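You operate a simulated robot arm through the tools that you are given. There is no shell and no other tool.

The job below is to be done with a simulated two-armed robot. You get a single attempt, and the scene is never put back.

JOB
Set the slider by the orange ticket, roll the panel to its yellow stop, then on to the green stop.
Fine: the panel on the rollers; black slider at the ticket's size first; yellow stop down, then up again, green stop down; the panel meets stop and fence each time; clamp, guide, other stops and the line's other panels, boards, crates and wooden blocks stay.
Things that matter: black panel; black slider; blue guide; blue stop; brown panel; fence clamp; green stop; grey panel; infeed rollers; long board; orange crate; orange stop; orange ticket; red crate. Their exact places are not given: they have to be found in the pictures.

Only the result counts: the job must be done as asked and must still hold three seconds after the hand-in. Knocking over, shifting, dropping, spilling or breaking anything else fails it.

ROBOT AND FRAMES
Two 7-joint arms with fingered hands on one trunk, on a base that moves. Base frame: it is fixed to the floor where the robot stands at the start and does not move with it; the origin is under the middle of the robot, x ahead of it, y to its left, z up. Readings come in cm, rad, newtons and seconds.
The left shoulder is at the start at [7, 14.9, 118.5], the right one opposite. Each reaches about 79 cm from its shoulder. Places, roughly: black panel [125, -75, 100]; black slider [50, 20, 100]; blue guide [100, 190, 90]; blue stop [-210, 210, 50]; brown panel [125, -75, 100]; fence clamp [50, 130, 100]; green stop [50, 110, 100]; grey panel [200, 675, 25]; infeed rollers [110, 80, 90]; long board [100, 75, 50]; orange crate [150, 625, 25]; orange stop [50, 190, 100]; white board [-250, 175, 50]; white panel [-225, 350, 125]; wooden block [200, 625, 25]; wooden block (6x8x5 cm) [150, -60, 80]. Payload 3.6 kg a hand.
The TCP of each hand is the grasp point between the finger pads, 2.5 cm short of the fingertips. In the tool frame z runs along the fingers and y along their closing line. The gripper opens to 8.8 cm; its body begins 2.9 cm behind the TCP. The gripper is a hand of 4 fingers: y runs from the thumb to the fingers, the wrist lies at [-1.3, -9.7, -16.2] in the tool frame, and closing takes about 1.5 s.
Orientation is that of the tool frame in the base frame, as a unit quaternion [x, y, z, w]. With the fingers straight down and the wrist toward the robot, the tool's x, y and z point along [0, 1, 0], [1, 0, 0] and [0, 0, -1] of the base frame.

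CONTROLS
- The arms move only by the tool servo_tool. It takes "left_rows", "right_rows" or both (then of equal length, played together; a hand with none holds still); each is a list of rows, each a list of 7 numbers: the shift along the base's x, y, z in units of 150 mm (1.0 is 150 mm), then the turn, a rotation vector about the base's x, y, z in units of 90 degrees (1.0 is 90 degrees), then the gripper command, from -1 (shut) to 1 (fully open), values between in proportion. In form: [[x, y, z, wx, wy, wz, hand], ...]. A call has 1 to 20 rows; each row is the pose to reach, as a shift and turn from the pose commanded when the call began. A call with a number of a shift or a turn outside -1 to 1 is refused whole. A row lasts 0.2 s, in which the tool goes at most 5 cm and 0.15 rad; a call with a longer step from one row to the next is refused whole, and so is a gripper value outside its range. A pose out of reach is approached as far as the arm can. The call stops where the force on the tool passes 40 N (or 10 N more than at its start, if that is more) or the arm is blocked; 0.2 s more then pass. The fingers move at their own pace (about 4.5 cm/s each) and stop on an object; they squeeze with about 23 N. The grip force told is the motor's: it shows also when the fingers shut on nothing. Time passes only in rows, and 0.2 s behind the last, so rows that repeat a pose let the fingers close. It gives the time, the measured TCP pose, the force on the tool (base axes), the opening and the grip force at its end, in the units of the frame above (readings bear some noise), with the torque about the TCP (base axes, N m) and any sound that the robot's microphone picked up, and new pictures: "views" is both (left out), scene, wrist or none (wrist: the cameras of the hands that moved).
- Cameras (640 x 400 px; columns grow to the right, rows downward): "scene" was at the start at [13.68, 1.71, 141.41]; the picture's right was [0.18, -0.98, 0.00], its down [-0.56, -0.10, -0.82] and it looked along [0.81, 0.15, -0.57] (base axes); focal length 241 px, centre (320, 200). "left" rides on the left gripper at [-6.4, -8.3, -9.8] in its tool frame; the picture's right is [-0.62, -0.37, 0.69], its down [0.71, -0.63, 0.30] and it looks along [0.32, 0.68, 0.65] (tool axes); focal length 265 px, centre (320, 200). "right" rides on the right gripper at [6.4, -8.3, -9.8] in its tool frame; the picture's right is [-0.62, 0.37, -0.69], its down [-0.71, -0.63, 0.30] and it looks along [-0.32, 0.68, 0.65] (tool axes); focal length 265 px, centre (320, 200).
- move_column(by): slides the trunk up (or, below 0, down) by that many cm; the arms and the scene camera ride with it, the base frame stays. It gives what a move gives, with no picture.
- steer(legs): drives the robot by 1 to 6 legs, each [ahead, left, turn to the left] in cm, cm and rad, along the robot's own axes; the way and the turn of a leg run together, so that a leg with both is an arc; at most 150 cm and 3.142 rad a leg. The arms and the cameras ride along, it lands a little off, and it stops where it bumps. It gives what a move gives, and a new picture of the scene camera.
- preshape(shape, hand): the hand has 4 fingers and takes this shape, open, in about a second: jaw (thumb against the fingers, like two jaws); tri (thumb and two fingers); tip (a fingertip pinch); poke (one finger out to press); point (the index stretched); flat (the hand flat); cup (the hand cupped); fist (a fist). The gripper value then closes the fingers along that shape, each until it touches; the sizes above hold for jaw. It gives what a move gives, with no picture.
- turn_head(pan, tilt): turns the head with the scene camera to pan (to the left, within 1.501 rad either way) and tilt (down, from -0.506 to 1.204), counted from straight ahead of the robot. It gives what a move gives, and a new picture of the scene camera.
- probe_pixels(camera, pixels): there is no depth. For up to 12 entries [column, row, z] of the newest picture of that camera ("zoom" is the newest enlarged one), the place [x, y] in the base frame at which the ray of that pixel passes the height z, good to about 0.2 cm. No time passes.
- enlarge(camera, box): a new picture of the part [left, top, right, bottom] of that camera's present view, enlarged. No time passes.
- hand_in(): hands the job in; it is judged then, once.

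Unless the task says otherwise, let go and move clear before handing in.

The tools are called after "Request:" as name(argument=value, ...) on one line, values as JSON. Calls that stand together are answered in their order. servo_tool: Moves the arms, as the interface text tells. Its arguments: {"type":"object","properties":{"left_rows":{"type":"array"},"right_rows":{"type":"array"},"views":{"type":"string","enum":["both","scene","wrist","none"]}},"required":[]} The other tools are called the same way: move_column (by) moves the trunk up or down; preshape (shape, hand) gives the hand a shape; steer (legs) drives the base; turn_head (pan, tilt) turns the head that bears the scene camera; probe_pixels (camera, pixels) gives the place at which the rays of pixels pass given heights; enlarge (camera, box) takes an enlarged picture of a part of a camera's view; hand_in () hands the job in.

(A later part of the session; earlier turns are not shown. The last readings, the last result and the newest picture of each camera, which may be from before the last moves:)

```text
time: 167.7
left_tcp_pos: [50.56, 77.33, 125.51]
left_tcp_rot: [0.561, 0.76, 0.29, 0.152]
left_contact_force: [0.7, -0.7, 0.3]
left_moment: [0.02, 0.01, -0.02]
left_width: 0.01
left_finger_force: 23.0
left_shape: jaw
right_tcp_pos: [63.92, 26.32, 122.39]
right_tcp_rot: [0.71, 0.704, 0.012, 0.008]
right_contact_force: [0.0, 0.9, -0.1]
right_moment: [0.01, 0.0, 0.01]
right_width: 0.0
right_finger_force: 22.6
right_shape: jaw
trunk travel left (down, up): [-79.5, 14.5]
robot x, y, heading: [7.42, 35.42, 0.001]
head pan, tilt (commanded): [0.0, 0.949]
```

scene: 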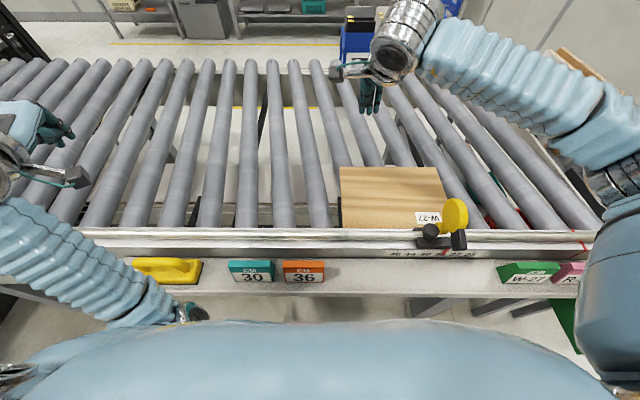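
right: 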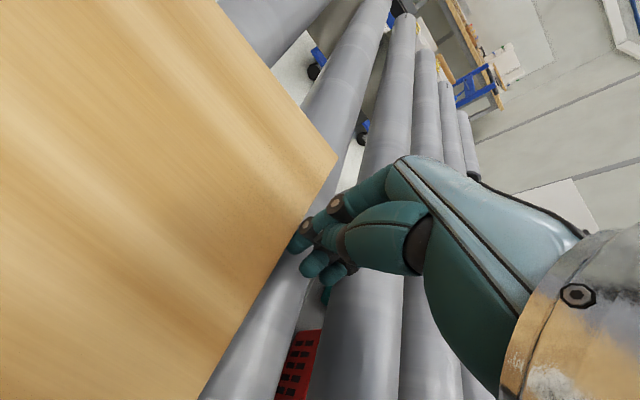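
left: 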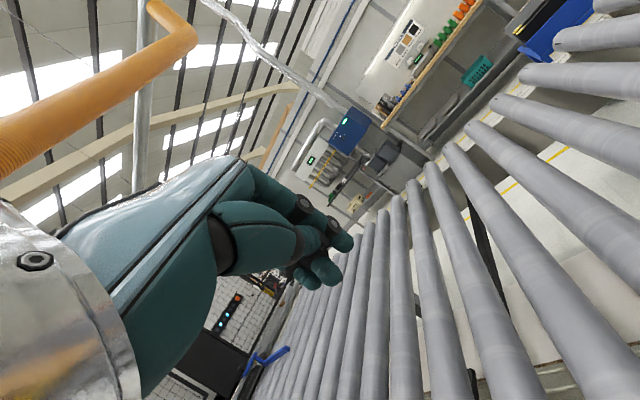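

The base is at y≈35 and the panel is in front. I'll lower the right hand onto the panel's leading part, left of the yellow stop, to pull it along from the top.

Request:
servo_tool(right_rows=[[0.03, -0.1, -0.2, 0, 0, 0, -1], [0.07, -0.2, -0.45, 0, 0, 0, -1], [0.07, -0.2, -0.7, 0, 0, 0, -1], [0.07, -0.2, -0.95, 0, 0, 0, -1]], views="none")

Request:
servo_tool(right_rows=[[0.0, 0, -0.25, 0, 0, 0, -1], [0.0, 0, -0.45, 0, 0, 0, -1], [0.0, 0, -0.6, 0, 0, 0, -1], [0.0, 0, -0.7, 0, 0, 0, -1]], views="both")

```text
time: 168.7
left_tcp_pos: [50.56, 77.31, 125.45]
left_tcp_rot: [0.561, 0.76, 0.291, 0.151]
left_contact_force: [-0.3, 0.2, 0.2]
left_moment: [0.01, 0.0, -0.03]
left_width: 0.0
left_finger_force: 23.1
left_shape: jaw
right_tcp_pos: [64.96, 22.99, 107.98]
right_tcp_rot: [0.71, 0.704, 0.012, 0.005]
right_contact_force: [0.2, 0.1, 0.2]
right_moment: [0.04, -0.01, 0.0]
right_width: 0.0
right_finger_force: 22.7
right_shape: jaw
trunk travel left (down, up): [-79.5, 14.5]
robot x, y, heading: [7.42, 35.35, 0.0]
head pan, tilt (commanded): [0.0, 0.949]
```

```text
time: 169.7
left_tcp_pos: [50.55, 77.17, 125.58]
left_tcp_rot: [0.562, 0.76, 0.29, 0.152]
left_contact_force: [-0.4, -0.4, 0.5]
left_moment: [-0.01, -0.04, 0.0]
left_width: 0.0
left_finger_force: 22.7
left_shape: jaw
right_tcp_pos: [64.84, 23.02, 97.56]
right_tcp_rot: [0.71, 0.704, 0.013, 0.008]
right_contact_force: [-0.1, 0.2, -0.2]
right_moment: [-0.01, -0.02, 0.0]
right_width: 0.01
right_finger_force: 22.9
right_shape: jaw
trunk travel left (down, up): [-79.5, 14.5]
robot x, y, heading: [7.27, 35.27, 0.0]
head pan, tilt (commanded): [0.0, 0.949]
```

scene: 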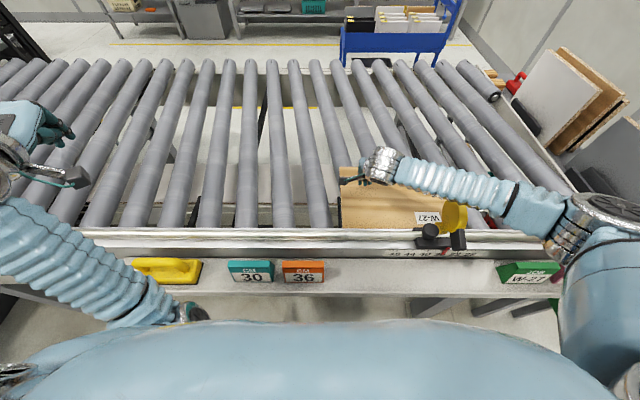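
right: 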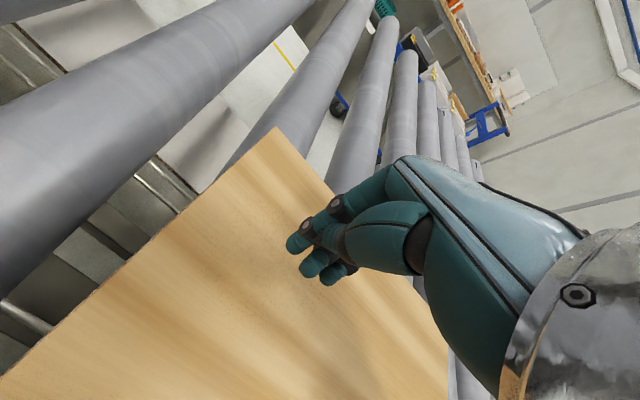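

The hand is 3 cm above the panel, but the forearm passes close over the yellow disc at about (455,195). I'll zoom in to check the clearance.

Request:
enlarge(camera="scene", box=[330, 130, 530, 270])

```text
2.86 times, centred on (430, 200) of scene
```

zoom: 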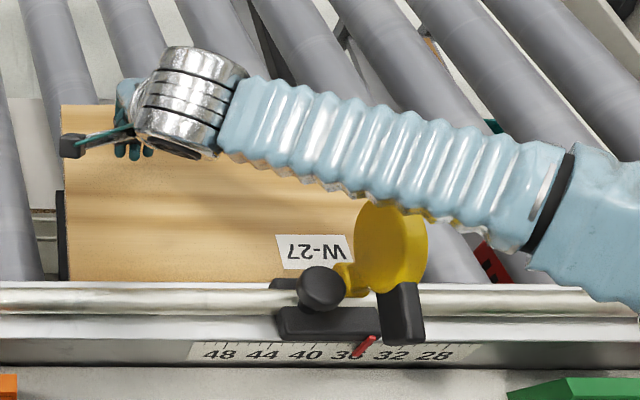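

Clearance there is too small to trust. Raising the trunk 10 cm straightens the arm and lifts the forearm away from the disc, so I'll do that and then lower the hand.

Request:
move_column(by=10)

Request:
servo_tool(right_rows=[[0.0, 0, -0.2, 0, 0, 0, -1], [0.0, 0, -0.4, 0, 0, 0, -1], [0.0, 0, -0.6, 0, 0, 0, -1], [0.0, 0, -0.7, 0, 0, 0, -1]], views="scene")

Request:
enlarge(camera="scene", box=[330, 130, 530, 270])

```text
time: 171.0
left_tcp_pos: [50.52, 77.18, 135.46]
left_tcp_rot: [0.562, 0.76, 0.29, 0.151]
left_contact_force: [0.4, 0.1, -0.3]
left_moment: [0.02, -0.01, -0.02]
left_width: 0.0
left_finger_force: 23.2
left_shape: jaw
right_tcp_pos: [64.99, 23.05, 107.62]
right_tcp_rot: [0.71, 0.704, 0.012, 0.007]
right_contact_force: [0.0, -0.1, 0.0]
right_moment: [0.0, -0.01, -0.04]
right_width: 0.01
right_finger_force: 22.9
right_shape: jaw
trunk travel left (down, up): [-89.5, 4.5]
robot x, y, heading: [7.44, 35.61, 0.004]
head pan, tilt (commanded): [0.0, 0.949]
```

```text
time: 172.0
left_tcp_pos: [50.41, 77.22, 135.51]
left_tcp_rot: [0.561, 0.76, 0.291, 0.152]
left_contact_force: [-0.3, -0.7, 0.5]
left_moment: [0.0, 0.01, 0.01]
left_width: 0.0
left_finger_force: 22.9
left_shape: jaw
right_tcp_pos: [64.73, 23.12, 97.01]
right_tcp_rot: [0.71, 0.704, 0.012, 0.007]
right_contact_force: [0.8, -0.6, -0.1]
right_moment: [0.0, -0.01, 0.0]
right_width: 0.03
right_finger_force: 22.5
right_shape: jaw
trunk travel left (down, up): [-89.5, 4.5]
robot x, y, heading: [7.28, 35.47, -0.001]
head pan, tilt (commanded): [0.0, 0.949]
```

scene: 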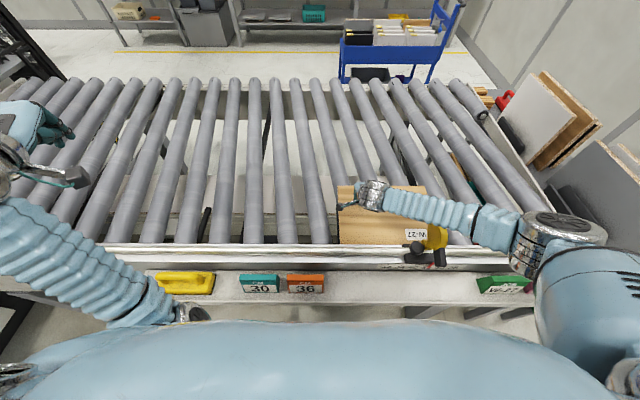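

```text
2.86 times, centred on (430, 200) of scene
```

zoom: 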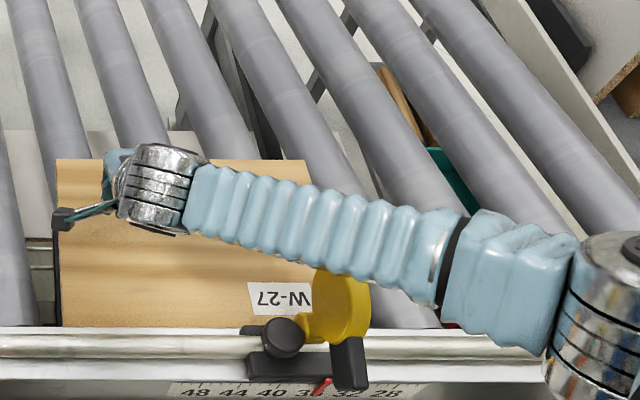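

By the geometry, the forearm now crosses the disc's position at z≈116 or higher, well above its top at about 106. I'll lower to a light press on the panel.

Request:
servo_tool(right_rows=[[0, 0, -0.06, 0, 0, 0, -1], [0, 0, -0.11, 0, 0, 0, -1], [0, 0, -0.14, 0, 0, 0, -1], [0, 0, -0.16, 0, 0, 0, -1], [0, 0, -0.175, 0, 0, 0, -1], [0, 0, -0.185, 0, 0, 0, -1], [0, 0, -0.185, 0, 0, 0, -1]], views="none")

```text
time: 173.6
left_tcp_pos: [50.5, 77.26, 135.57]
left_tcp_rot: [0.562, 0.76, 0.289, 0.152]
left_contact_force: [0.4, 0.0, -0.7]
left_moment: [-0.02, -0.02, 0.01]
left_width: 0.0
left_finger_force: 22.8
left_shape: jaw
right_tcp_pos: [64.99, 23.16, 94.44]
right_tcp_rot: [0.71, 0.704, 0.013, 0.008]
right_contact_force: [1.3, 0.0, 4.5]
right_moment: [0.0, -0.05, 0.02]
right_width: 0.01
right_finger_force: 22.2
right_shape: jaw
trunk travel left (down, up): [-89.5, 4.5]
robot x, y, heading: [7.32, 35.91, -0.001]
head pan, tilt (commanded): [0.0, 0.949]
```

Contact at 4.5 N. I'll press slightly more and drive left 15 cm to see whether the panel follows.

Request:
servo_tool(right_rows=[[0, 0, -0.015, 0, 0, 0, -1], [0, 0, -0.03, 0, 0, 0, -1], [0, 0, -0.03, 0, 0, 0, -1]], views="none")

Request:
steer(legs=[[0, 15, 0]])

Request:
enlarge(camera="scene", box=[300, 140, 520, 280])

```text
time: 174.4
left_tcp_pos: [50.22, 77.28, 135.62]
left_tcp_rot: [0.562, 0.759, 0.29, 0.153]
left_contact_force: [0.2, -0.4, -0.6]
left_moment: [0.0, 0.01, 0.01]
left_width: 0.0
left_finger_force: 22.8
left_shape: jaw
right_tcp_pos: [65.02, 23.05, 94.39]
right_tcp_rot: [0.71, 0.704, 0.016, 0.01]
right_contact_force: [5.2, -1.1, 25.5]
right_moment: [0.04, -0.15, -0.04]
right_width: 0.03
right_finger_force: 22.9
right_shape: jaw
trunk travel left (down, up): [-89.5, 4.5]
robot x, y, heading: [7.21, 35.27, -0.001]
head pan, tilt (commanded): [0.0, 0.949]
```

```text
time: 177.0
left_tcp_pos: [50.44, 92.51, 135.57]
left_tcp_rot: [0.562, 0.76, 0.289, 0.153]
left_contact_force: [-0.3, -0.2, 0.1]
left_moment: [0.01, -0.02, 0.01]
left_width: 0.0
left_finger_force: 22.7
left_shape: jaw
right_tcp_pos: [64.92, 38.38, 94.23]
right_tcp_rot: [0.709, 0.705, 0.015, 0.009]
right_contact_force: [3.8, 0.9, 24.9]
right_moment: [0.09, -0.03, -0.04]
right_width: 0.03
right_finger_force: 22.9
right_shape: jaw
trunk travel left (down, up): [-89.5, 4.5]
robot x, y, heading: [7.46, 50.73, 0.001]
head pan, tilt (commanded): [0.0, 0.949]
```

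scene: 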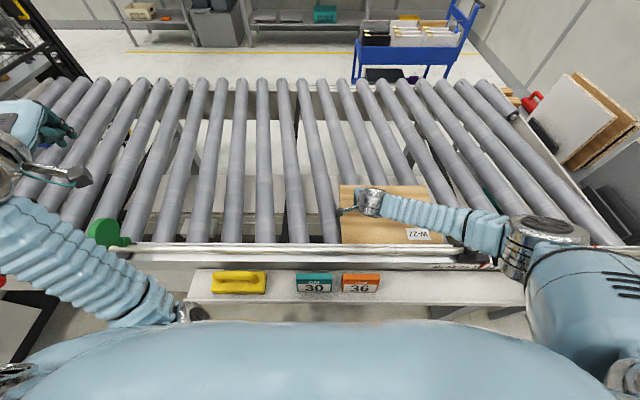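

```text
2.86 times, centred on (410, 210) of scene
```

zoom: 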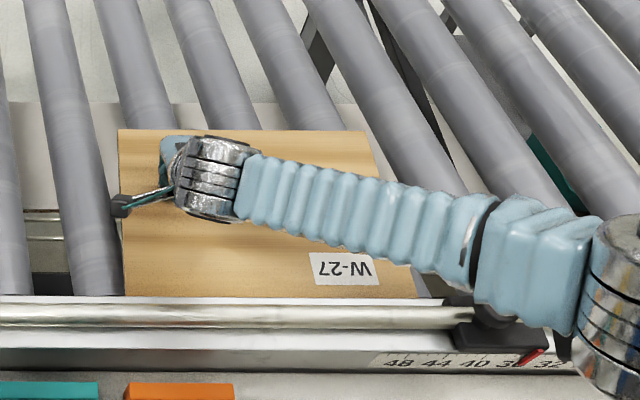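

The panel follows the hand and stays near the fence. I'll drive on 40 cm, which leaves it about 20 cm short of the green stop.

Request:
steer(legs=[[0, 20, 0]])

Request:
steer(legs=[[0, 20, 0]])

Request:
enlarge(camera="scene", box=[180, 130, 460, 290])

```text
time: 180.1
left_tcp_pos: [50.54, 112.54, 135.57]
left_tcp_rot: [0.563, 0.76, 0.289, 0.152]
left_contact_force: [1.0, -0.1, 0.1]
left_moment: [-0.02, 0.01, -0.01]
left_width: 0.0
left_finger_force: 22.9
left_shape: jaw
right_tcp_pos: [65.03, 58.15, 94.2]
right_tcp_rot: [0.71, 0.703, 0.016, 0.006]
right_contact_force: [1.7, -0.9, 13.8]
right_moment: [0.03, 0.01, -0.01]
right_width: 0.01
right_finger_force: 23.1
right_shape: jaw
trunk travel left (down, up): [-89.5, 4.5]
robot x, y, heading: [7.49, 70.82, 0.0]
head pan, tilt (commanded): [0.0, 0.949]
```

scene: 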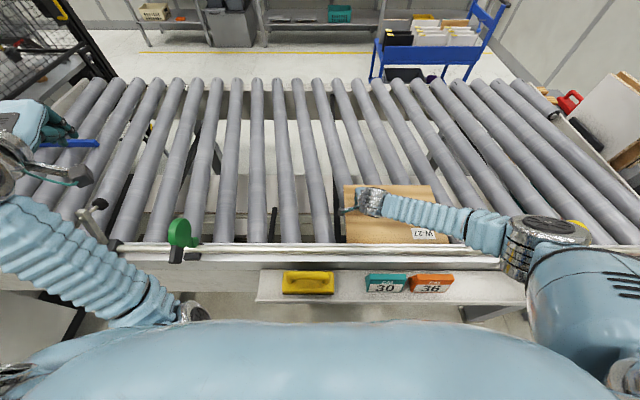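

```text
time: 183.3
left_tcp_pos: [50.99, 132.38, 135.61]
left_tcp_rot: [0.563, 0.759, 0.288, 0.151]
left_contact_force: [0.4, -0.5, -0.9]
left_moment: [-0.01, 0.01, 0.0]
left_width: 0.02
left_finger_force: 23.4
left_shape: jaw
right_tcp_pos: [65.1, 78.29, 94.25]
right_tcp_rot: [0.71, 0.704, 0.015, 0.006]
right_contact_force: [-0.3, -0.2, 0.6]
right_moment: [-0.02, 0.01, 0.0]
right_width: 0.0
right_finger_force: 23.3
right_shape: jaw
trunk travel left (down, up): [-89.5, 4.5]
robot x, y, heading: [7.31, 91.44, 0.001]
head pan, tilt (commanded): [0.0, 0.949]
```

scene: 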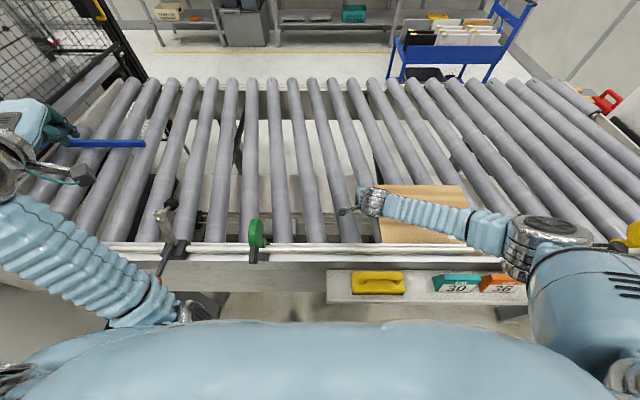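

```text
2.29 times, centred on (320, 210) of scene
```

zoom: 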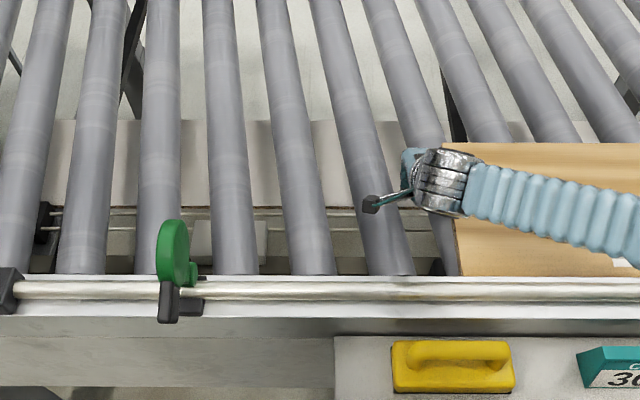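

The press faded during the last leg and the panel stopped a little short; the hand has slid off its leading edge. I'll lift the hand and measure the panel and the green stop.

Request:
servo_tool(right_rows=[[0, 0.02, 0.1, 0, 0, 0, -1], [0, 0.02, 0.35, 0, 0, 0, -1], [0, 0.02, 0.6, 0, 0, 0, -1], [0, 0.02, 0.85, 0, 0, 0, -1], [0, 0.02, 1.0, 0, 0, 0, -1]], views="scene")

Request:
enlarge(camera="scene", box=[220, 150, 480, 280])

```text
time: 184.5
left_tcp_pos: [50.87, 132.89, 135.57]
left_tcp_rot: [0.563, 0.759, 0.288, 0.153]
left_contact_force: [0.2, -0.1, -0.3]
left_moment: [0.02, -0.04, 0.02]
left_width: 0.0
left_finger_force: 22.9
left_shape: jaw
right_tcp_pos: [65.04, 78.94, 109.27]
right_tcp_rot: [0.71, 0.704, 0.015, 0.008]
right_contact_force: [0.9, 0.5, 0.0]
right_moment: [0.01, 0.0, 0.0]
right_width: 0.0
right_finger_force: 23.5
right_shape: jaw
trunk travel left (down, up): [-89.5, 4.5]
robot x, y, heading: [7.09, 91.47, 0.001]
head pan, tilt (commanded): [0.0, 0.949]
```

scene: 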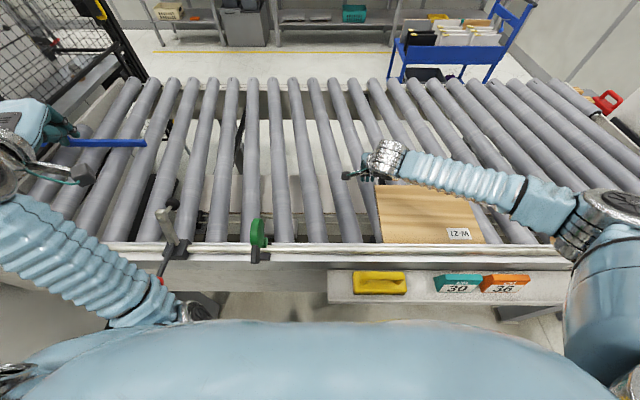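

```text
2.46 times, centred on (350, 215) of scene
```

zoom: 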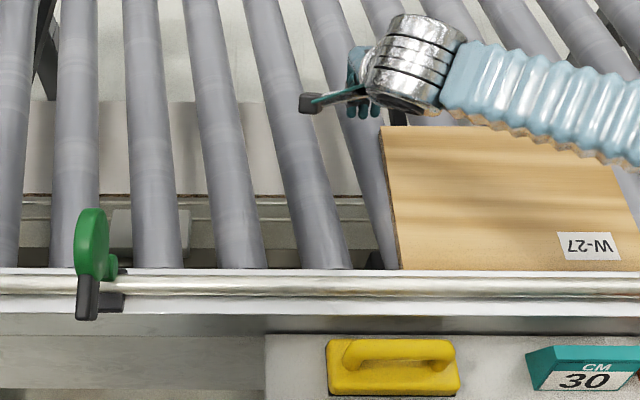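

I'll probe the panel's left edge and the green stop's handle and disc using the heights known from the yellow one.

Request:
probe_pixels(camera="scene", pixels=[[382.5, 242, 92], [375, 185, 92], [256, 257, 102], [257.3, 217, 106], [164, 213, 110], [160, 281, 100], [255.5, 240, 103], [487, 242, 92]])

Request:
enlarge(camera="scene", box=[220, 190, 300, 280])

```text
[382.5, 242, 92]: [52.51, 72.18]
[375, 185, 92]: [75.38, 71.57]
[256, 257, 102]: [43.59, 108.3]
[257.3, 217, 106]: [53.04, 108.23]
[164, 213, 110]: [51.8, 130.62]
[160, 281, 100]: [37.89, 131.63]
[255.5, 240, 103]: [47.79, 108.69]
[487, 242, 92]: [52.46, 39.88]
```

```text
4.44 times, centred on (260, 235) of scene
```

zoom: 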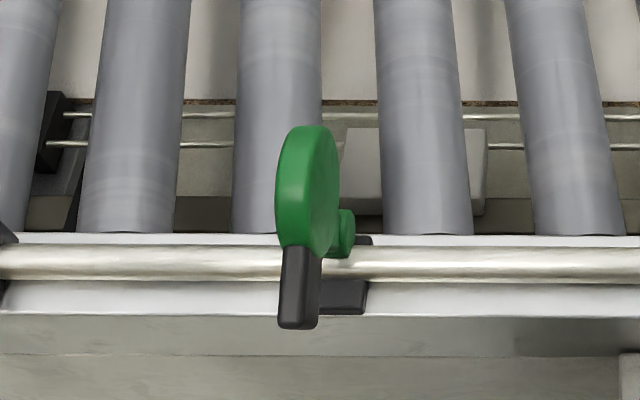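

The panel's left edge is at y≈72 and the green handle at about (41.5,108.5,102). I'll raise the right hand, back the base off 8 cm and go 20 cm left so the right hand can flip the green stop comfortably.

Request:
servo_tool(right_rows=[[-0.05, 0, 0.25, 0, 0, 0, -1], [-0.1, 0, 0.5, 0, 0, 0, -1], [-0.15, 0, 0.75, 0, 0, 0, -1], [-0.2, 0, 0.85, 0, 0, 0, -1]], views="none")

Request:
steer(legs=[[-8, 0, 0], [0, 20, 0]])

```text
time: 185.5
left_tcp_pos: [50.93, 132.93, 135.55]
left_tcp_rot: [0.564, 0.759, 0.287, 0.153]
left_contact_force: [-0.1, 0.4, -0.2]
left_moment: [0.04, 0.02, 0.01]
left_width: 0.0
left_finger_force: 22.9
left_shape: jaw
right_tcp_pos: [62.16, 78.92, 121.86]
right_tcp_rot: [0.71, 0.704, 0.015, 0.007]
right_contact_force: [0.0, -1.0, 0.6]
right_moment: [0.0, -0.02, 0.03]
right_width: 0.0
right_finger_force: 23.0
right_shape: jaw
trunk travel left (down, up): [-89.5, 4.5]
robot x, y, heading: [7.44, 91.89, 0.004]
head pan, tilt (commanded): [0.0, 0.949]
```

```text
time: 189.9
left_tcp_pos: [42.92, 152.53, 135.6]
left_tcp_rot: [0.565, 0.759, 0.288, 0.152]
left_contact_force: [-0.7, 0.2, 0.0]
left_moment: [0.01, 0.0, -0.01]
left_width: 0.0
left_finger_force: 22.9
left_shape: jaw
right_tcp_pos: [54.03, 98.53, 121.79]
right_tcp_rot: [0.711, 0.703, 0.016, 0.007]
right_contact_force: [-0.5, -0.3, 0.9]
right_moment: [0.0, -0.03, 0.02]
right_width: 0.01
right_finger_force: 22.9
right_shape: jaw
trunk travel left (down, up): [-89.5, 4.5]
robot x, y, heading: [-0.95, 111.61, 0.003]
head pan, tilt (commanded): [0.0, 0.949]
```

scene: 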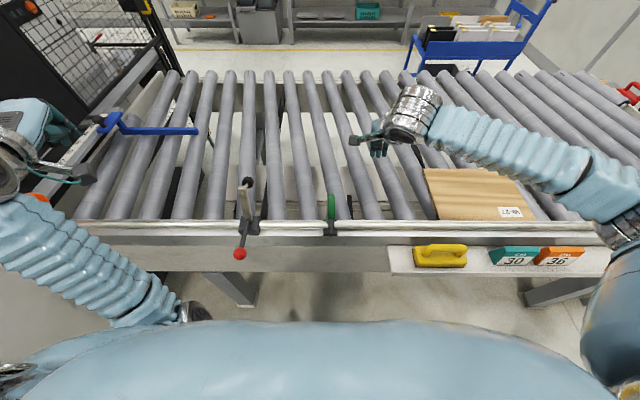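

The green stop is straight ahead at pixel (331,210). I'll bring the right hand in front of its handle.

Request:
servo_tool(right_rows=[[-0.2, 0.12, 0, 0, 0, 0, -1], [-0.4, 0.25, 0, 0, 0, 0, -1], [-0.6, 0.4, 0, 0, 0, 0, -1], [-0.8, 0.55, 0, 0, 0, 0, -1], [-1.0, 0.7, 0, 0, 0, 0, -1]], views="none")

Request:
servo_tool(right_rows=[[-0.1, 0.01, -0.2, 0, 0, 0, -1], [-0.17, 0.01, -0.45, 0, 0, 0, -1], [-0.17, 0.01, -0.7, 0, 0, 0, -1], [-0.17, 0.01, -0.95, 0, 0, 0, -1]], views="both")

Request:
enlarge(camera="right", box=[120, 100, 440, 380])

```text
time: 191.1
left_tcp_pos: [43.0, 152.96, 135.51]
left_tcp_rot: [0.565, 0.759, 0.286, 0.153]
left_contact_force: [0.3, 0.7, 0.4]
left_moment: [-0.03, 0.02, -0.04]
left_width: 0.0
left_finger_force: 23.1
left_shape: jaw
right_tcp_pos: [38.94, 109.47, 121.93]
right_tcp_rot: [0.711, 0.703, 0.014, 0.008]
right_contact_force: [-0.1, 0.2, 0.5]
right_moment: [-0.01, 0.01, 0.04]
right_width: 0.0
right_finger_force: 23.3
right_shape: jaw
trunk travel left (down, up): [-89.5, 4.5]
robot x, y, heading: [-0.85, 111.72, -0.001]
head pan, tilt (commanded): [0.0, 0.949]
```

```text
time: 192.1
left_tcp_pos: [43.09, 152.69, 135.47]
left_tcp_rot: [0.565, 0.758, 0.287, 0.153]
left_contact_force: [0.2, -0.3, -0.2]
left_moment: [0.0, 0.03, 0.01]
left_width: 0.0
left_finger_force: 22.9
left_shape: jaw
right_tcp_pos: [36.59, 109.54, 107.5]
right_tcp_rot: [0.711, 0.703, 0.015, 0.008]
right_contact_force: [0.1, 0.0, -0.6]
right_moment: [0.03, -0.02, -0.03]
right_width: 0.0
right_finger_force: 22.9
right_shape: jaw
trunk travel left (down, up): [-89.5, 4.5]
robot x, y, heading: [-0.82, 111.85, 0.003]
head pan, tilt (commanded): [0.0, 0.949]
```

scene: 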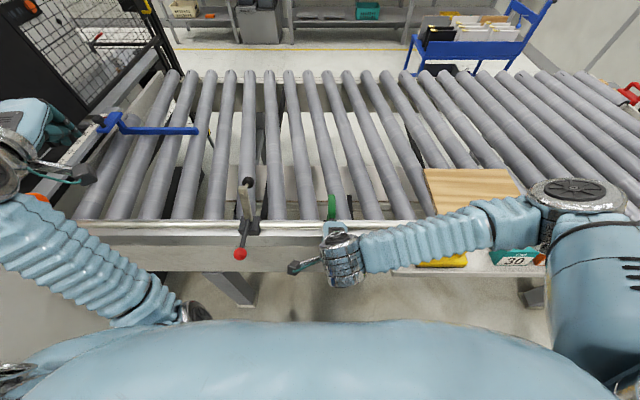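
right: 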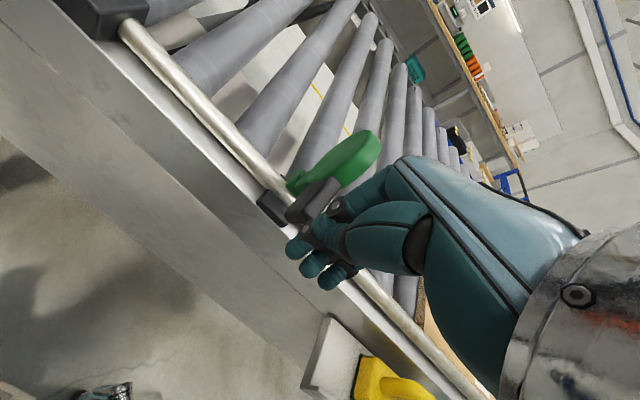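

```text
1.43 times, centred on (280, 240) of right
```

zoom: 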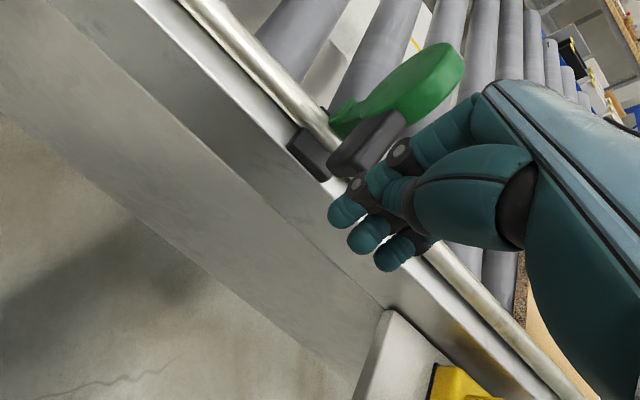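

The fingers are about 5–6 cm in front of the green handle and in line with it. I'll lower to the handle's height.

Request:
servo_tool(right_rows=[[0.0, 0, -0.15, 0, 0, 0, -1], [0.0, 0, -0.3, 0, 0, 0, -1], [0.0, 0, -0.37, 0, 0, 0, -1], [0.0, 0, -0.38, 0, 0, 0, -1]], views="both")

Request:
enlarge(camera="right", box=[180, 80, 460, 320])

```text
time: 193.1
left_tcp_pos: [42.93, 152.82, 135.55]
left_tcp_rot: [0.565, 0.759, 0.286, 0.153]
left_contact_force: [0.3, -0.3, -0.2]
left_moment: [-0.02, -0.03, 0.02]
left_width: 0.0
left_finger_force: 22.4
left_shape: jaw
right_tcp_pos: [36.52, 109.58, 101.93]
right_tcp_rot: [0.711, 0.703, 0.015, 0.008]
right_contact_force: [-0.4, 0.2, -0.1]
right_moment: [-0.01, -0.02, -0.01]
right_width: 0.0
right_finger_force: 22.9
right_shape: jaw
trunk travel left (down, up): [-89.5, 4.5]
robot x, y, heading: [-0.86, 111.36, -0.002]
head pan, tilt (commanded): [0.0, 0.949]
```

scene: 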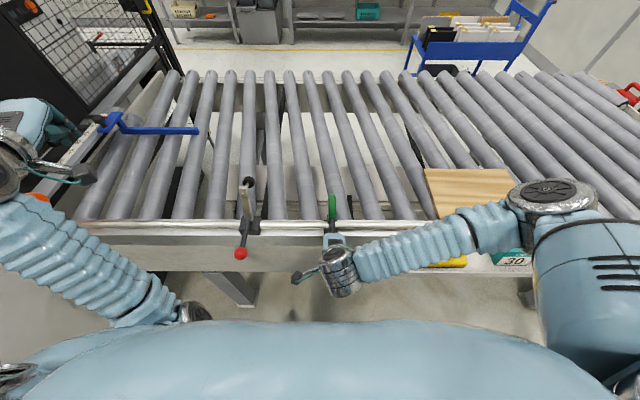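
right: 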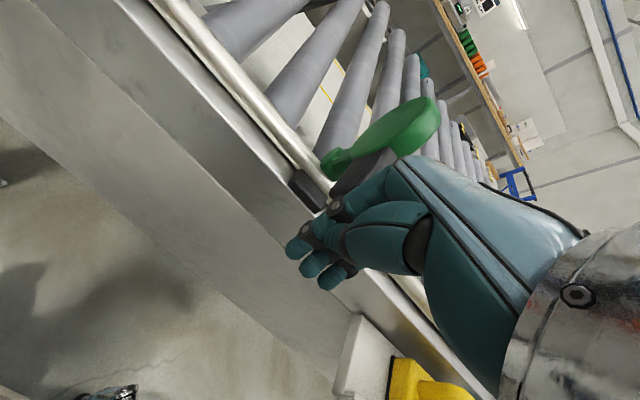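

```text
1.67 times, centred on (320, 200) of right
```

zoom: 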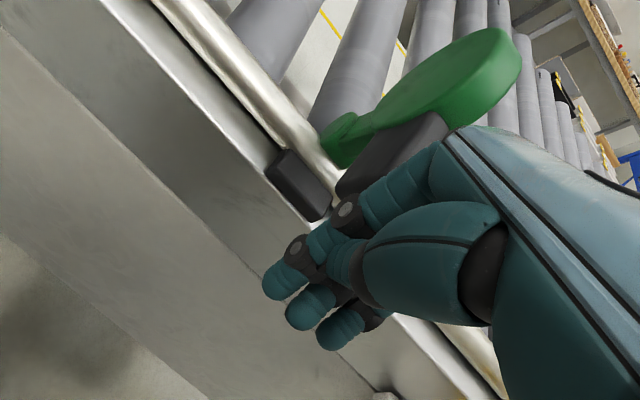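

The hand is at the handle's height. I'll advance and then follow the same up-and-forward arc that worked on the yellow stop.

Request:
servo_tool(right_rows=[[0.06, 0.0, 0, 0, 0, 0, -1], [0.12, 0.0, 0, 0, 0, 0, -1], [0.165, 0.0, 0.0, 0, 0, 0, -1], [0.19, 0.0, 0.01, 0, 0, 0, -1], [0.235, 0.0, 0.05, 0, 0, 0, -1], [0.287, 0.0, 0.095, 0, 0, 0, -1], [0.343, 0.0, 0.133, 0, 0, 0, -1], [0.403, 0.0, 0.167, 0, 0, 0, -1], [0.465, 0.0, 0.195, 0, 0, 0, -1], [0.529, 0.0, 0.218, 0, 0, 0, -1], [0.595, 0.0, 0.235, 0, 0, 0, -1], [0.661, 0.0, 0.246, 0, 0, 0, -1]], views="both")

Request:
enlarge(camera="right", box=[120, 80, 440, 340])

```text
time: 195.7
left_tcp_pos: [43.34, 152.79, 135.43]
left_tcp_rot: [0.565, 0.759, 0.287, 0.151]
left_contact_force: [0.0, -0.7, 0.6]
left_moment: [0.0, -0.02, -0.02]
left_width: 0.01
left_finger_force: 23.2
left_shape: jaw
right_tcp_pos: [46.82, 109.47, 105.36]
right_tcp_rot: [0.711, 0.703, 0.013, 0.006]
right_contact_force: [-0.3, 0.4, -0.4]
right_moment: [-0.01, 0.0, -0.01]
right_width: 0.0
right_finger_force: 23.8
right_shape: jaw
trunk travel left (down, up): [-89.5, 4.5]
robot x, y, heading: [-0.56, 111.92, -0.002]
head pan, tilt (commanded): [0.0, 0.949]
```

scene: 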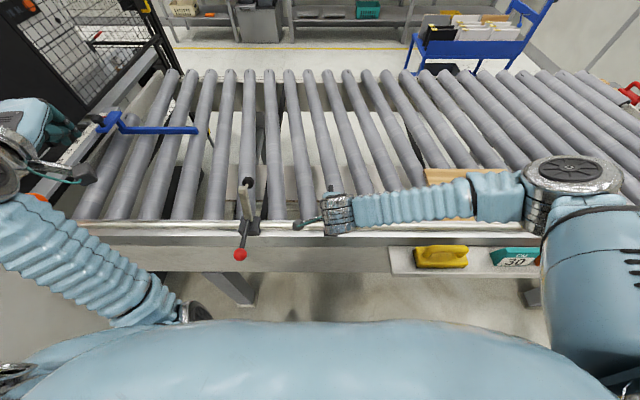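
right: 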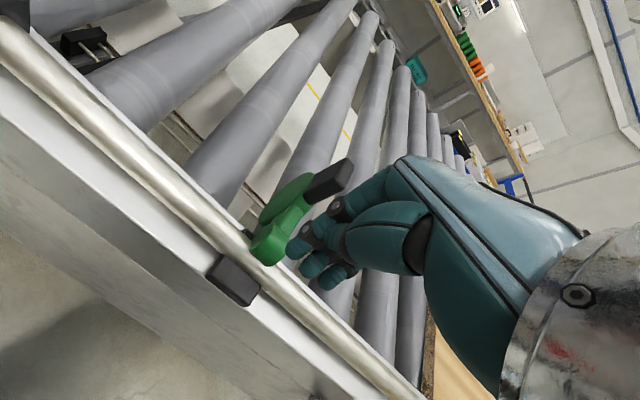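

```text
1.54 times, centred on (280, 210) of right
```

zoom: 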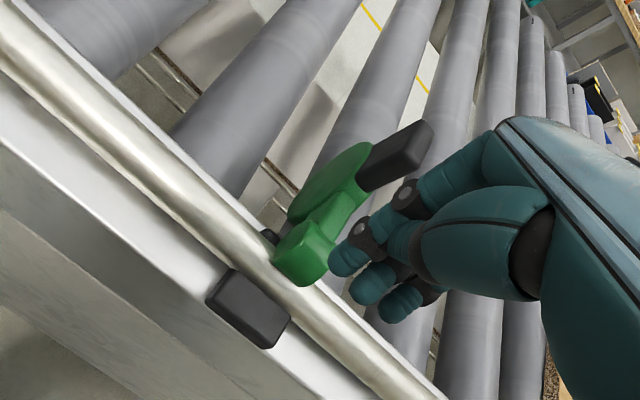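

The green stop is down now, with its handle upright. I'll lift the hand, then drive back right about 42 cm and forward 8 cm to get behind the panel.

Request:
servo_tool(right_rows=[[-0.1, 0, 0.05, 0, 0, 0, -1], [-0.1, 0, 0.3, 0, 0, 0, -1], [-0.1, -0.1, 0.55, 0, 0, 0, -1], [0.0, -0.3, 0.8, 0, 0, 0, -1], [0.1, -0.55, 1.0, 0, 0, 0, -1], [0.3, -0.8, 1.0, 0, 0, 0, -1], [0.5, -1.0, 1.0, 0, 0, 0, -1]], views="scene")

Request:
enlarge(camera="scene", box=[270, 150, 430, 260])

Request:
steer(legs=[[0, -42, 0], [8, 0, 0]])

```text
refused: row 4 steps farther than a row can; nothing moved
```

```text
3.64 times, centred on (350, 205) of scene
```

zoom: 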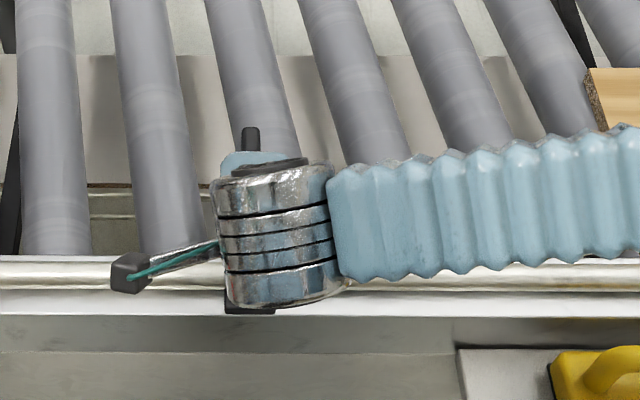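

```text
time: 202.9
left_tcp_pos: [50.3, 111.34, 135.73]
left_tcp_rot: [0.565, 0.758, 0.287, 0.155]
left_contact_force: [0.1, -0.2, 0.1]
left_moment: [-0.03, -0.02, -0.03]
left_width: 0.0
left_finger_force: 23.1
left_shape: jaw
right_tcp_pos: [53.73, 67.75, 105.87]
right_tcp_rot: [0.711, 0.703, 0.017, 0.009]
right_contact_force: [-0.9, 0.3, 0.3]
right_moment: [-0.01, 0.0, 0.02]
right_width: 0.02
right_finger_force: 23.2
right_shape: jaw
trunk travel left (down, up): [-89.5, 4.5]
robot x, y, heading: [7.39, 70.15, 0.0]
head pan, tilt (commanded): [0.0, 0.949]
```

scene: 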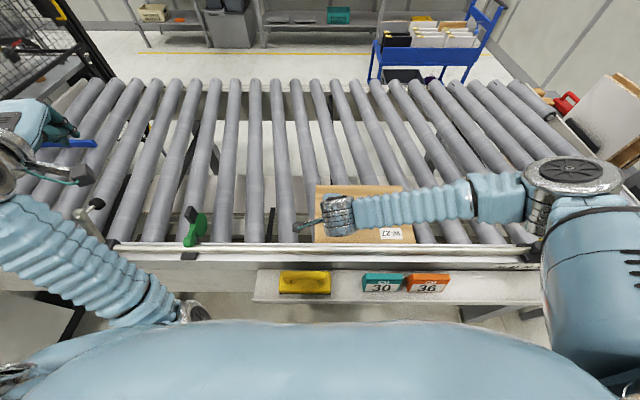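

The lift call was refused for step size, yet the drive went ahead. The hand was clear and the picture shows nothing disturbed. I'll check the green stop and the panel.

Request:
enlarge(camera="scene", box=[150, 180, 310, 280])

Request:
servo_tool(right_rows=[[0.0, 0, 0.2, 0, 0, 0, -1], [0.1, -0.1, 0.45, 0, 0, 0, -1], [0.25, -0.3, 0.6, 0, 0, 0, -1], [0.45, -0.5, 0.65, 0, 0, 0, -1], [0.65, -0.7, 0.65, 0, 0, 0, -1], [0.75, -0.9, 0.65, 0, 0, 0, -1], [0.75, -1.0, 0.65, 0, 0, 0, -1]], views="scene")

Request:
enlarge(camera="scene", box=[290, 150, 480, 280])

```text
4.00 times, centred on (230, 230) of scene
```

zoom: 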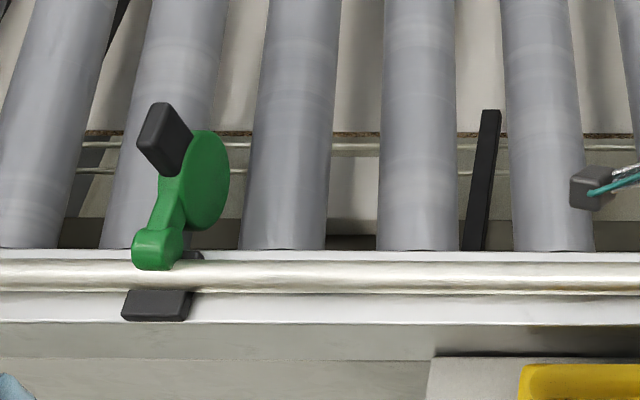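

```text
time: 204.5
left_tcp_pos: [51.23, 110.88, 135.7]
left_tcp_rot: [0.565, 0.759, 0.286, 0.151]
left_contact_force: [0.1, 0.4, 1.0]
left_moment: [0.03, 0.04, 0.03]
left_width: 0.0
left_finger_force: 22.7
left_shape: jaw
right_tcp_pos: [65.59, 52.34, 115.26]
right_tcp_rot: [0.71, 0.704, 0.015, 0.006]
right_contact_force: [0.9, -0.2, 0.6]
right_moment: [-0.02, -0.01, 0.01]
right_width: 0.03
right_finger_force: 23.4
right_shape: jaw
trunk travel left (down, up): [-89.5, 4.5]
robot x, y, heading: [7.4, 70.06, -0.003]
head pan, tilt (commanded): [0.0, 0.949]
```

scene: 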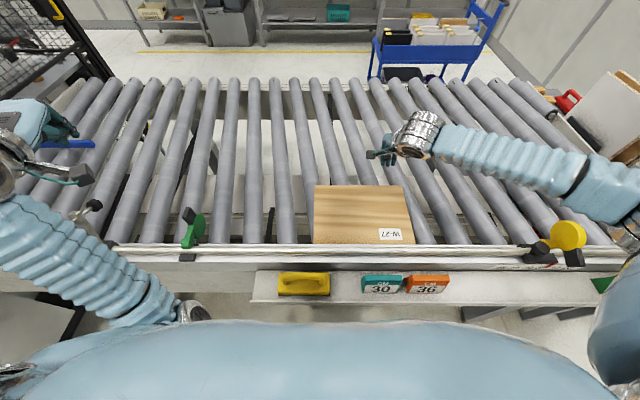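

```text
3.08 times, centred on (385, 215) of scene
```

zoom: 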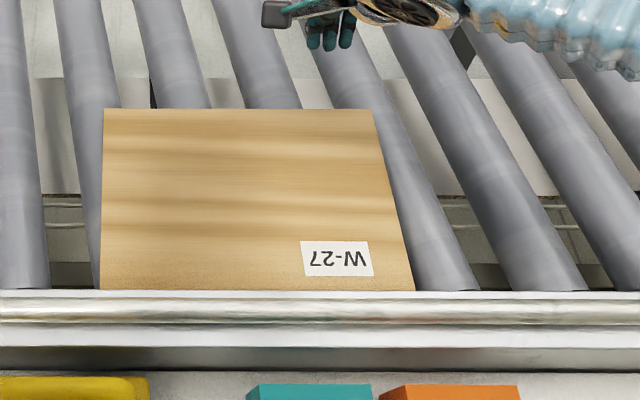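

The green stop is properly down, and the panel (y≈40–72) looks parallel to the fence. I'll probe its corners.

Request:
probe_pixels(camera="zoom", pixels=[[100, 289, 92], [413, 289, 92], [105, 109, 92], [372, 109, 92], [100, 300, 95], [500, 300, 95]])

```text
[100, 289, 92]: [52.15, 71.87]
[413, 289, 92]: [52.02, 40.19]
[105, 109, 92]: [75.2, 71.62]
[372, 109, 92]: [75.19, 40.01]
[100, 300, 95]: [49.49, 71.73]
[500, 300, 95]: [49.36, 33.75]
```

The panel is square, y 40.1–71.8, about 35.5 cm short of the green stop. I'll lower the trunk 10 cm for reach and place the right hand behind the trailing edge.

Request:
move_column(by=-10)

Request:
servo_tool(right_rows=[[0.0, -0.25, 0.0, 0, 0, 0, -1], [-0.05, -0.5, 0.0, 0, 0, 0, -1], [-0.1, -0.75, 0.0, 0, 0, 0, -1], [-0.15, -1.0, 0.0, 0, 0, 0, -1], [-0.15, -1.0, -0.2, 0, 0, 0, -1]], views="none")

Request:
servo_tool(right_rows=[[0.0, -0.2, 0.0, 0, 0, 0, -1], [0.0, -0.25, -0.2, 0, 0, 0, -1], [0.0, -0.25, -0.4, 0, 0, 0, -1], [0.0, -0.25, -0.5, 0, 0, 0, -1]], views="both")

```text
time: 205.8
left_tcp_pos: [50.95, 111.08, 125.56]
left_tcp_rot: [0.565, 0.759, 0.286, 0.152]
left_contact_force: [-0.5, 0.1, 0.5]
left_moment: [-0.02, 0.0, -0.01]
left_width: 0.0
left_finger_force: 22.8
left_shape: jaw
right_tcp_pos: [65.4, 52.53, 105.28]
right_tcp_rot: [0.711, 0.703, 0.014, 0.006]
right_contact_force: [0.2, -0.8, -0.6]
right_moment: [-0.01, 0.01, -0.01]
right_width: 0.0
right_finger_force: 23.4
right_shape: jaw
trunk travel left (down, up): [-79.5, 14.5]
robot x, y, heading: [7.27, 69.91, -0.0]
head pan, tilt (commanded): [0.0, 0.949]
```

```text
time: 207.0
left_tcp_pos: [51.15, 111.01, 125.54]
left_tcp_rot: [0.566, 0.759, 0.285, 0.152]
left_contact_force: [0.5, -0.1, -0.2]
left_moment: [-0.03, 0.0, -0.03]
left_width: 0.0
left_finger_force: 23.1
left_shape: jaw
right_tcp_pos: [63.26, 37.36, 102.11]
right_tcp_rot: [0.71, 0.704, 0.016, 0.007]
right_contact_force: [0.3, 0.4, -0.2]
right_moment: [0.0, 0.03, -0.02]
right_width: 0.0
right_finger_force: 22.5
right_shape: jaw
trunk travel left (down, up): [-79.5, 14.5]
robot x, y, heading: [7.48, 69.99, -0.001]
head pan, tilt (commanded): [0.0, 0.949]
```

```text
time: 208.0
left_tcp_pos: [50.89, 110.98, 125.71]
left_tcp_rot: [0.566, 0.758, 0.287, 0.153]
left_contact_force: [0.3, -0.6, -0.5]
left_moment: [0.0, 0.0, 0.0]
left_width: 0.0
left_finger_force: 23.2
left_shape: jaw
right_tcp_pos: [63.18, 33.67, 94.72]
right_tcp_rot: [0.711, 0.703, 0.015, 0.007]
right_contact_force: [-0.5, 0.4, 0.8]
right_moment: [0.01, -0.01, 0.0]
right_width: 0.0
right_finger_force: 22.8
right_shape: jaw
trunk travel left (down, up): [-79.5, 14.5]
robot x, y, heading: [6.99, 69.82, 0.0]
head pan, tilt (commanded): [0.0, 0.949]
```

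scene: 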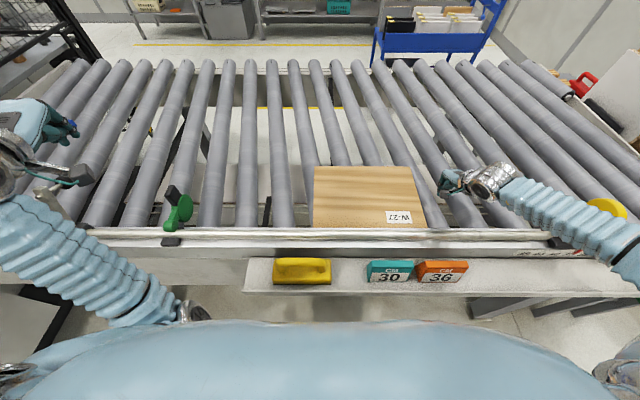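
right: 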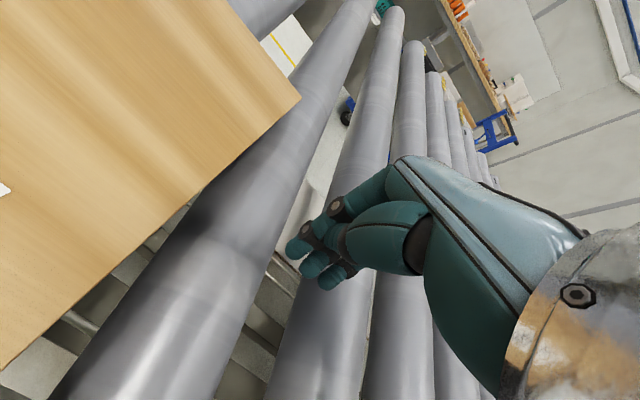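

The hand is behind the panel. I'll lower the last bit and push +y steadily.

Request:
servo_tool(right_rows=[[0, 0.03, -0.08, 0, 0, 0, -1], [0, 0.08, -0.11, 0, 0, 0, -1], [0, 0.14, -0.11, 0, 0, 0, -1], [0, 0.2, -0.11, 0, 0, 0, -1], [0, 0.26, -0.11, 0, 0, 0, -1], [0, 0.32, -0.11, 0, 0, 0, -1], [0, 0.38, -0.11, 0, 0, 0, -1], [0, 0.44, -0.11, 0, 0, 0, -1], [0, 0.5, -0.11, 0, 0, 0, -1], [0, 0.56, -0.11, 0, 0, 0, -1], [0, 0.62, -0.11, 0, 0, 0, -1], [0, 0.68, -0.11, 0, 0, 0, -1], [0, 0.74, -0.11, 0, 0, 0, -1], [0, 0.8, -0.11, 0, 0, 0, -1], [0, 0.86, -0.11, 0, 0, 0, -1], [0, 0.92, -0.11, 0, 0, 0, -1], [0, 0.98, -0.11, 0, 0, 0, -1]], views="scene")

Request:
servo_tool(right_rows=[[0, 0.06, 0, 0, 0, 0, -1], [0, 0.12, 0, 0, 0, 0, -1], [0, 0.18, 0, 0, 0, 0, -1], [0, 0.24, 0, 0, 0, 0, -1], [0, 0.3, 0, 0, 0, 0, -1], [0, 0.36, 0, 0, 0, 0, -1], [0, 0.42, 0, 0, 0, 0, -1], [0, 0.48, 0, 0, 0, 0, -1], [0, 0.54, 0, 0, 0, 0, -1], [0, 0.6, 0, 0, 0, 0, -1], [0, 0.66, 0, 0, 0, 0, -1], [0, 0.72, 0, 0, 0, 0, -1], [0, 0.78, 0, 0, 0, 0, -1]], views="both")

Request:
enlarge(camera="scene", box=[140, 140, 420, 280])

```text
time: 211.6
left_tcp_pos: [50.98, 111.17, 125.5]
left_tcp_rot: [0.566, 0.759, 0.284, 0.152]
left_contact_force: [0.5, -0.1, -0.8]
left_moment: [0.0, 0.03, 0.03]
left_width: 0.03
left_finger_force: 23.0
left_shape: jaw
right_tcp_pos: [63.19, 48.44, 93.11]
right_tcp_rot: [0.711, 0.703, 0.015, 0.006]
right_contact_force: [-0.4, -0.7, -0.6]
right_moment: [0.01, 0.01, 0.0]
right_width: 0.01
right_finger_force: 23.1
right_shape: jaw
trunk travel left (down, up): [-79.5, 14.5]
robot x, y, heading: [7.37, 69.95, -0.005]
head pan, tilt (commanded): [0.0, 0.949]
```

scene: 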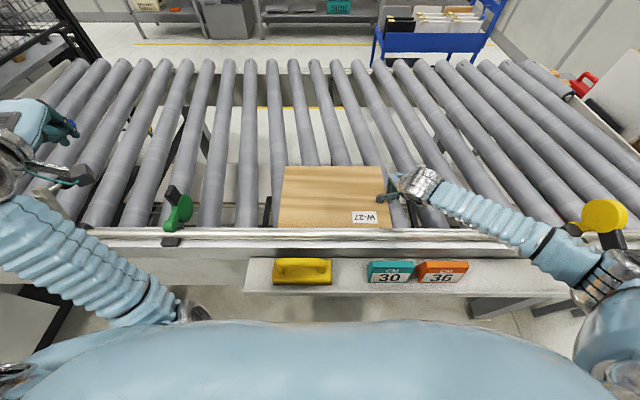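

```text
time: 214.4
left_tcp_pos: [50.99, 111.18, 125.53]
left_tcp_rot: [0.565, 0.759, 0.286, 0.153]
left_contact_force: [0.5, -0.4, -0.4]
left_moment: [0.01, 0.0, -0.04]
left_width: 0.0
left_finger_force: 22.8
left_shape: jaw
right_tcp_pos: [63.25, 60.29, 93.19]
right_tcp_rot: [0.71, 0.704, 0.015, 0.008]
right_contact_force: [0.8, 0.7, -0.2]
right_moment: [-0.02, 0.01, 0.03]
right_width: 0.0
right_finger_force: 22.7
right_shape: jaw
trunk travel left (down, up): [-79.5, 14.5]
robot x, y, heading: [7.15, 70.42, -0.005]
head pan, tilt (commanded): [0.0, 0.949]
```

scene: 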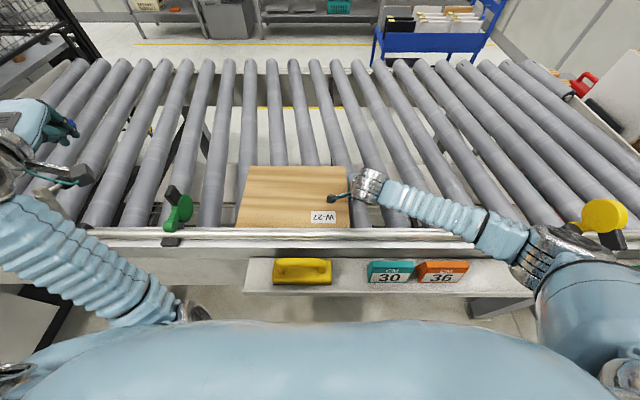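
right: 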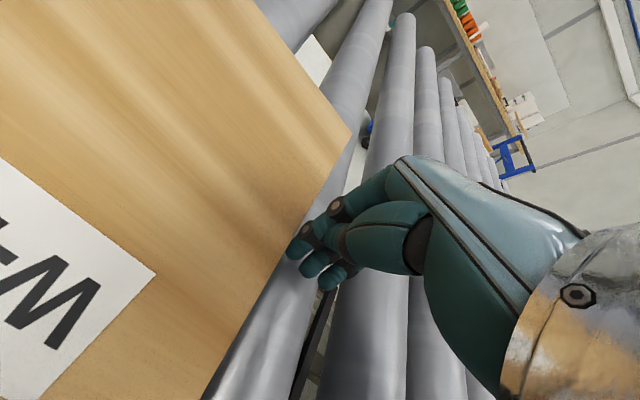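

```text
2.29 times, centred on (280, 210) of scene
```

zoom: 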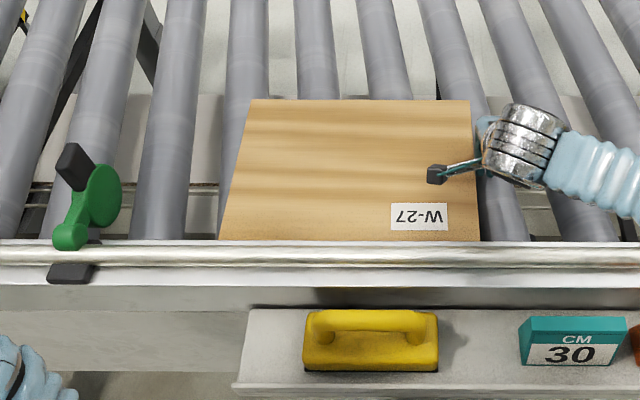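

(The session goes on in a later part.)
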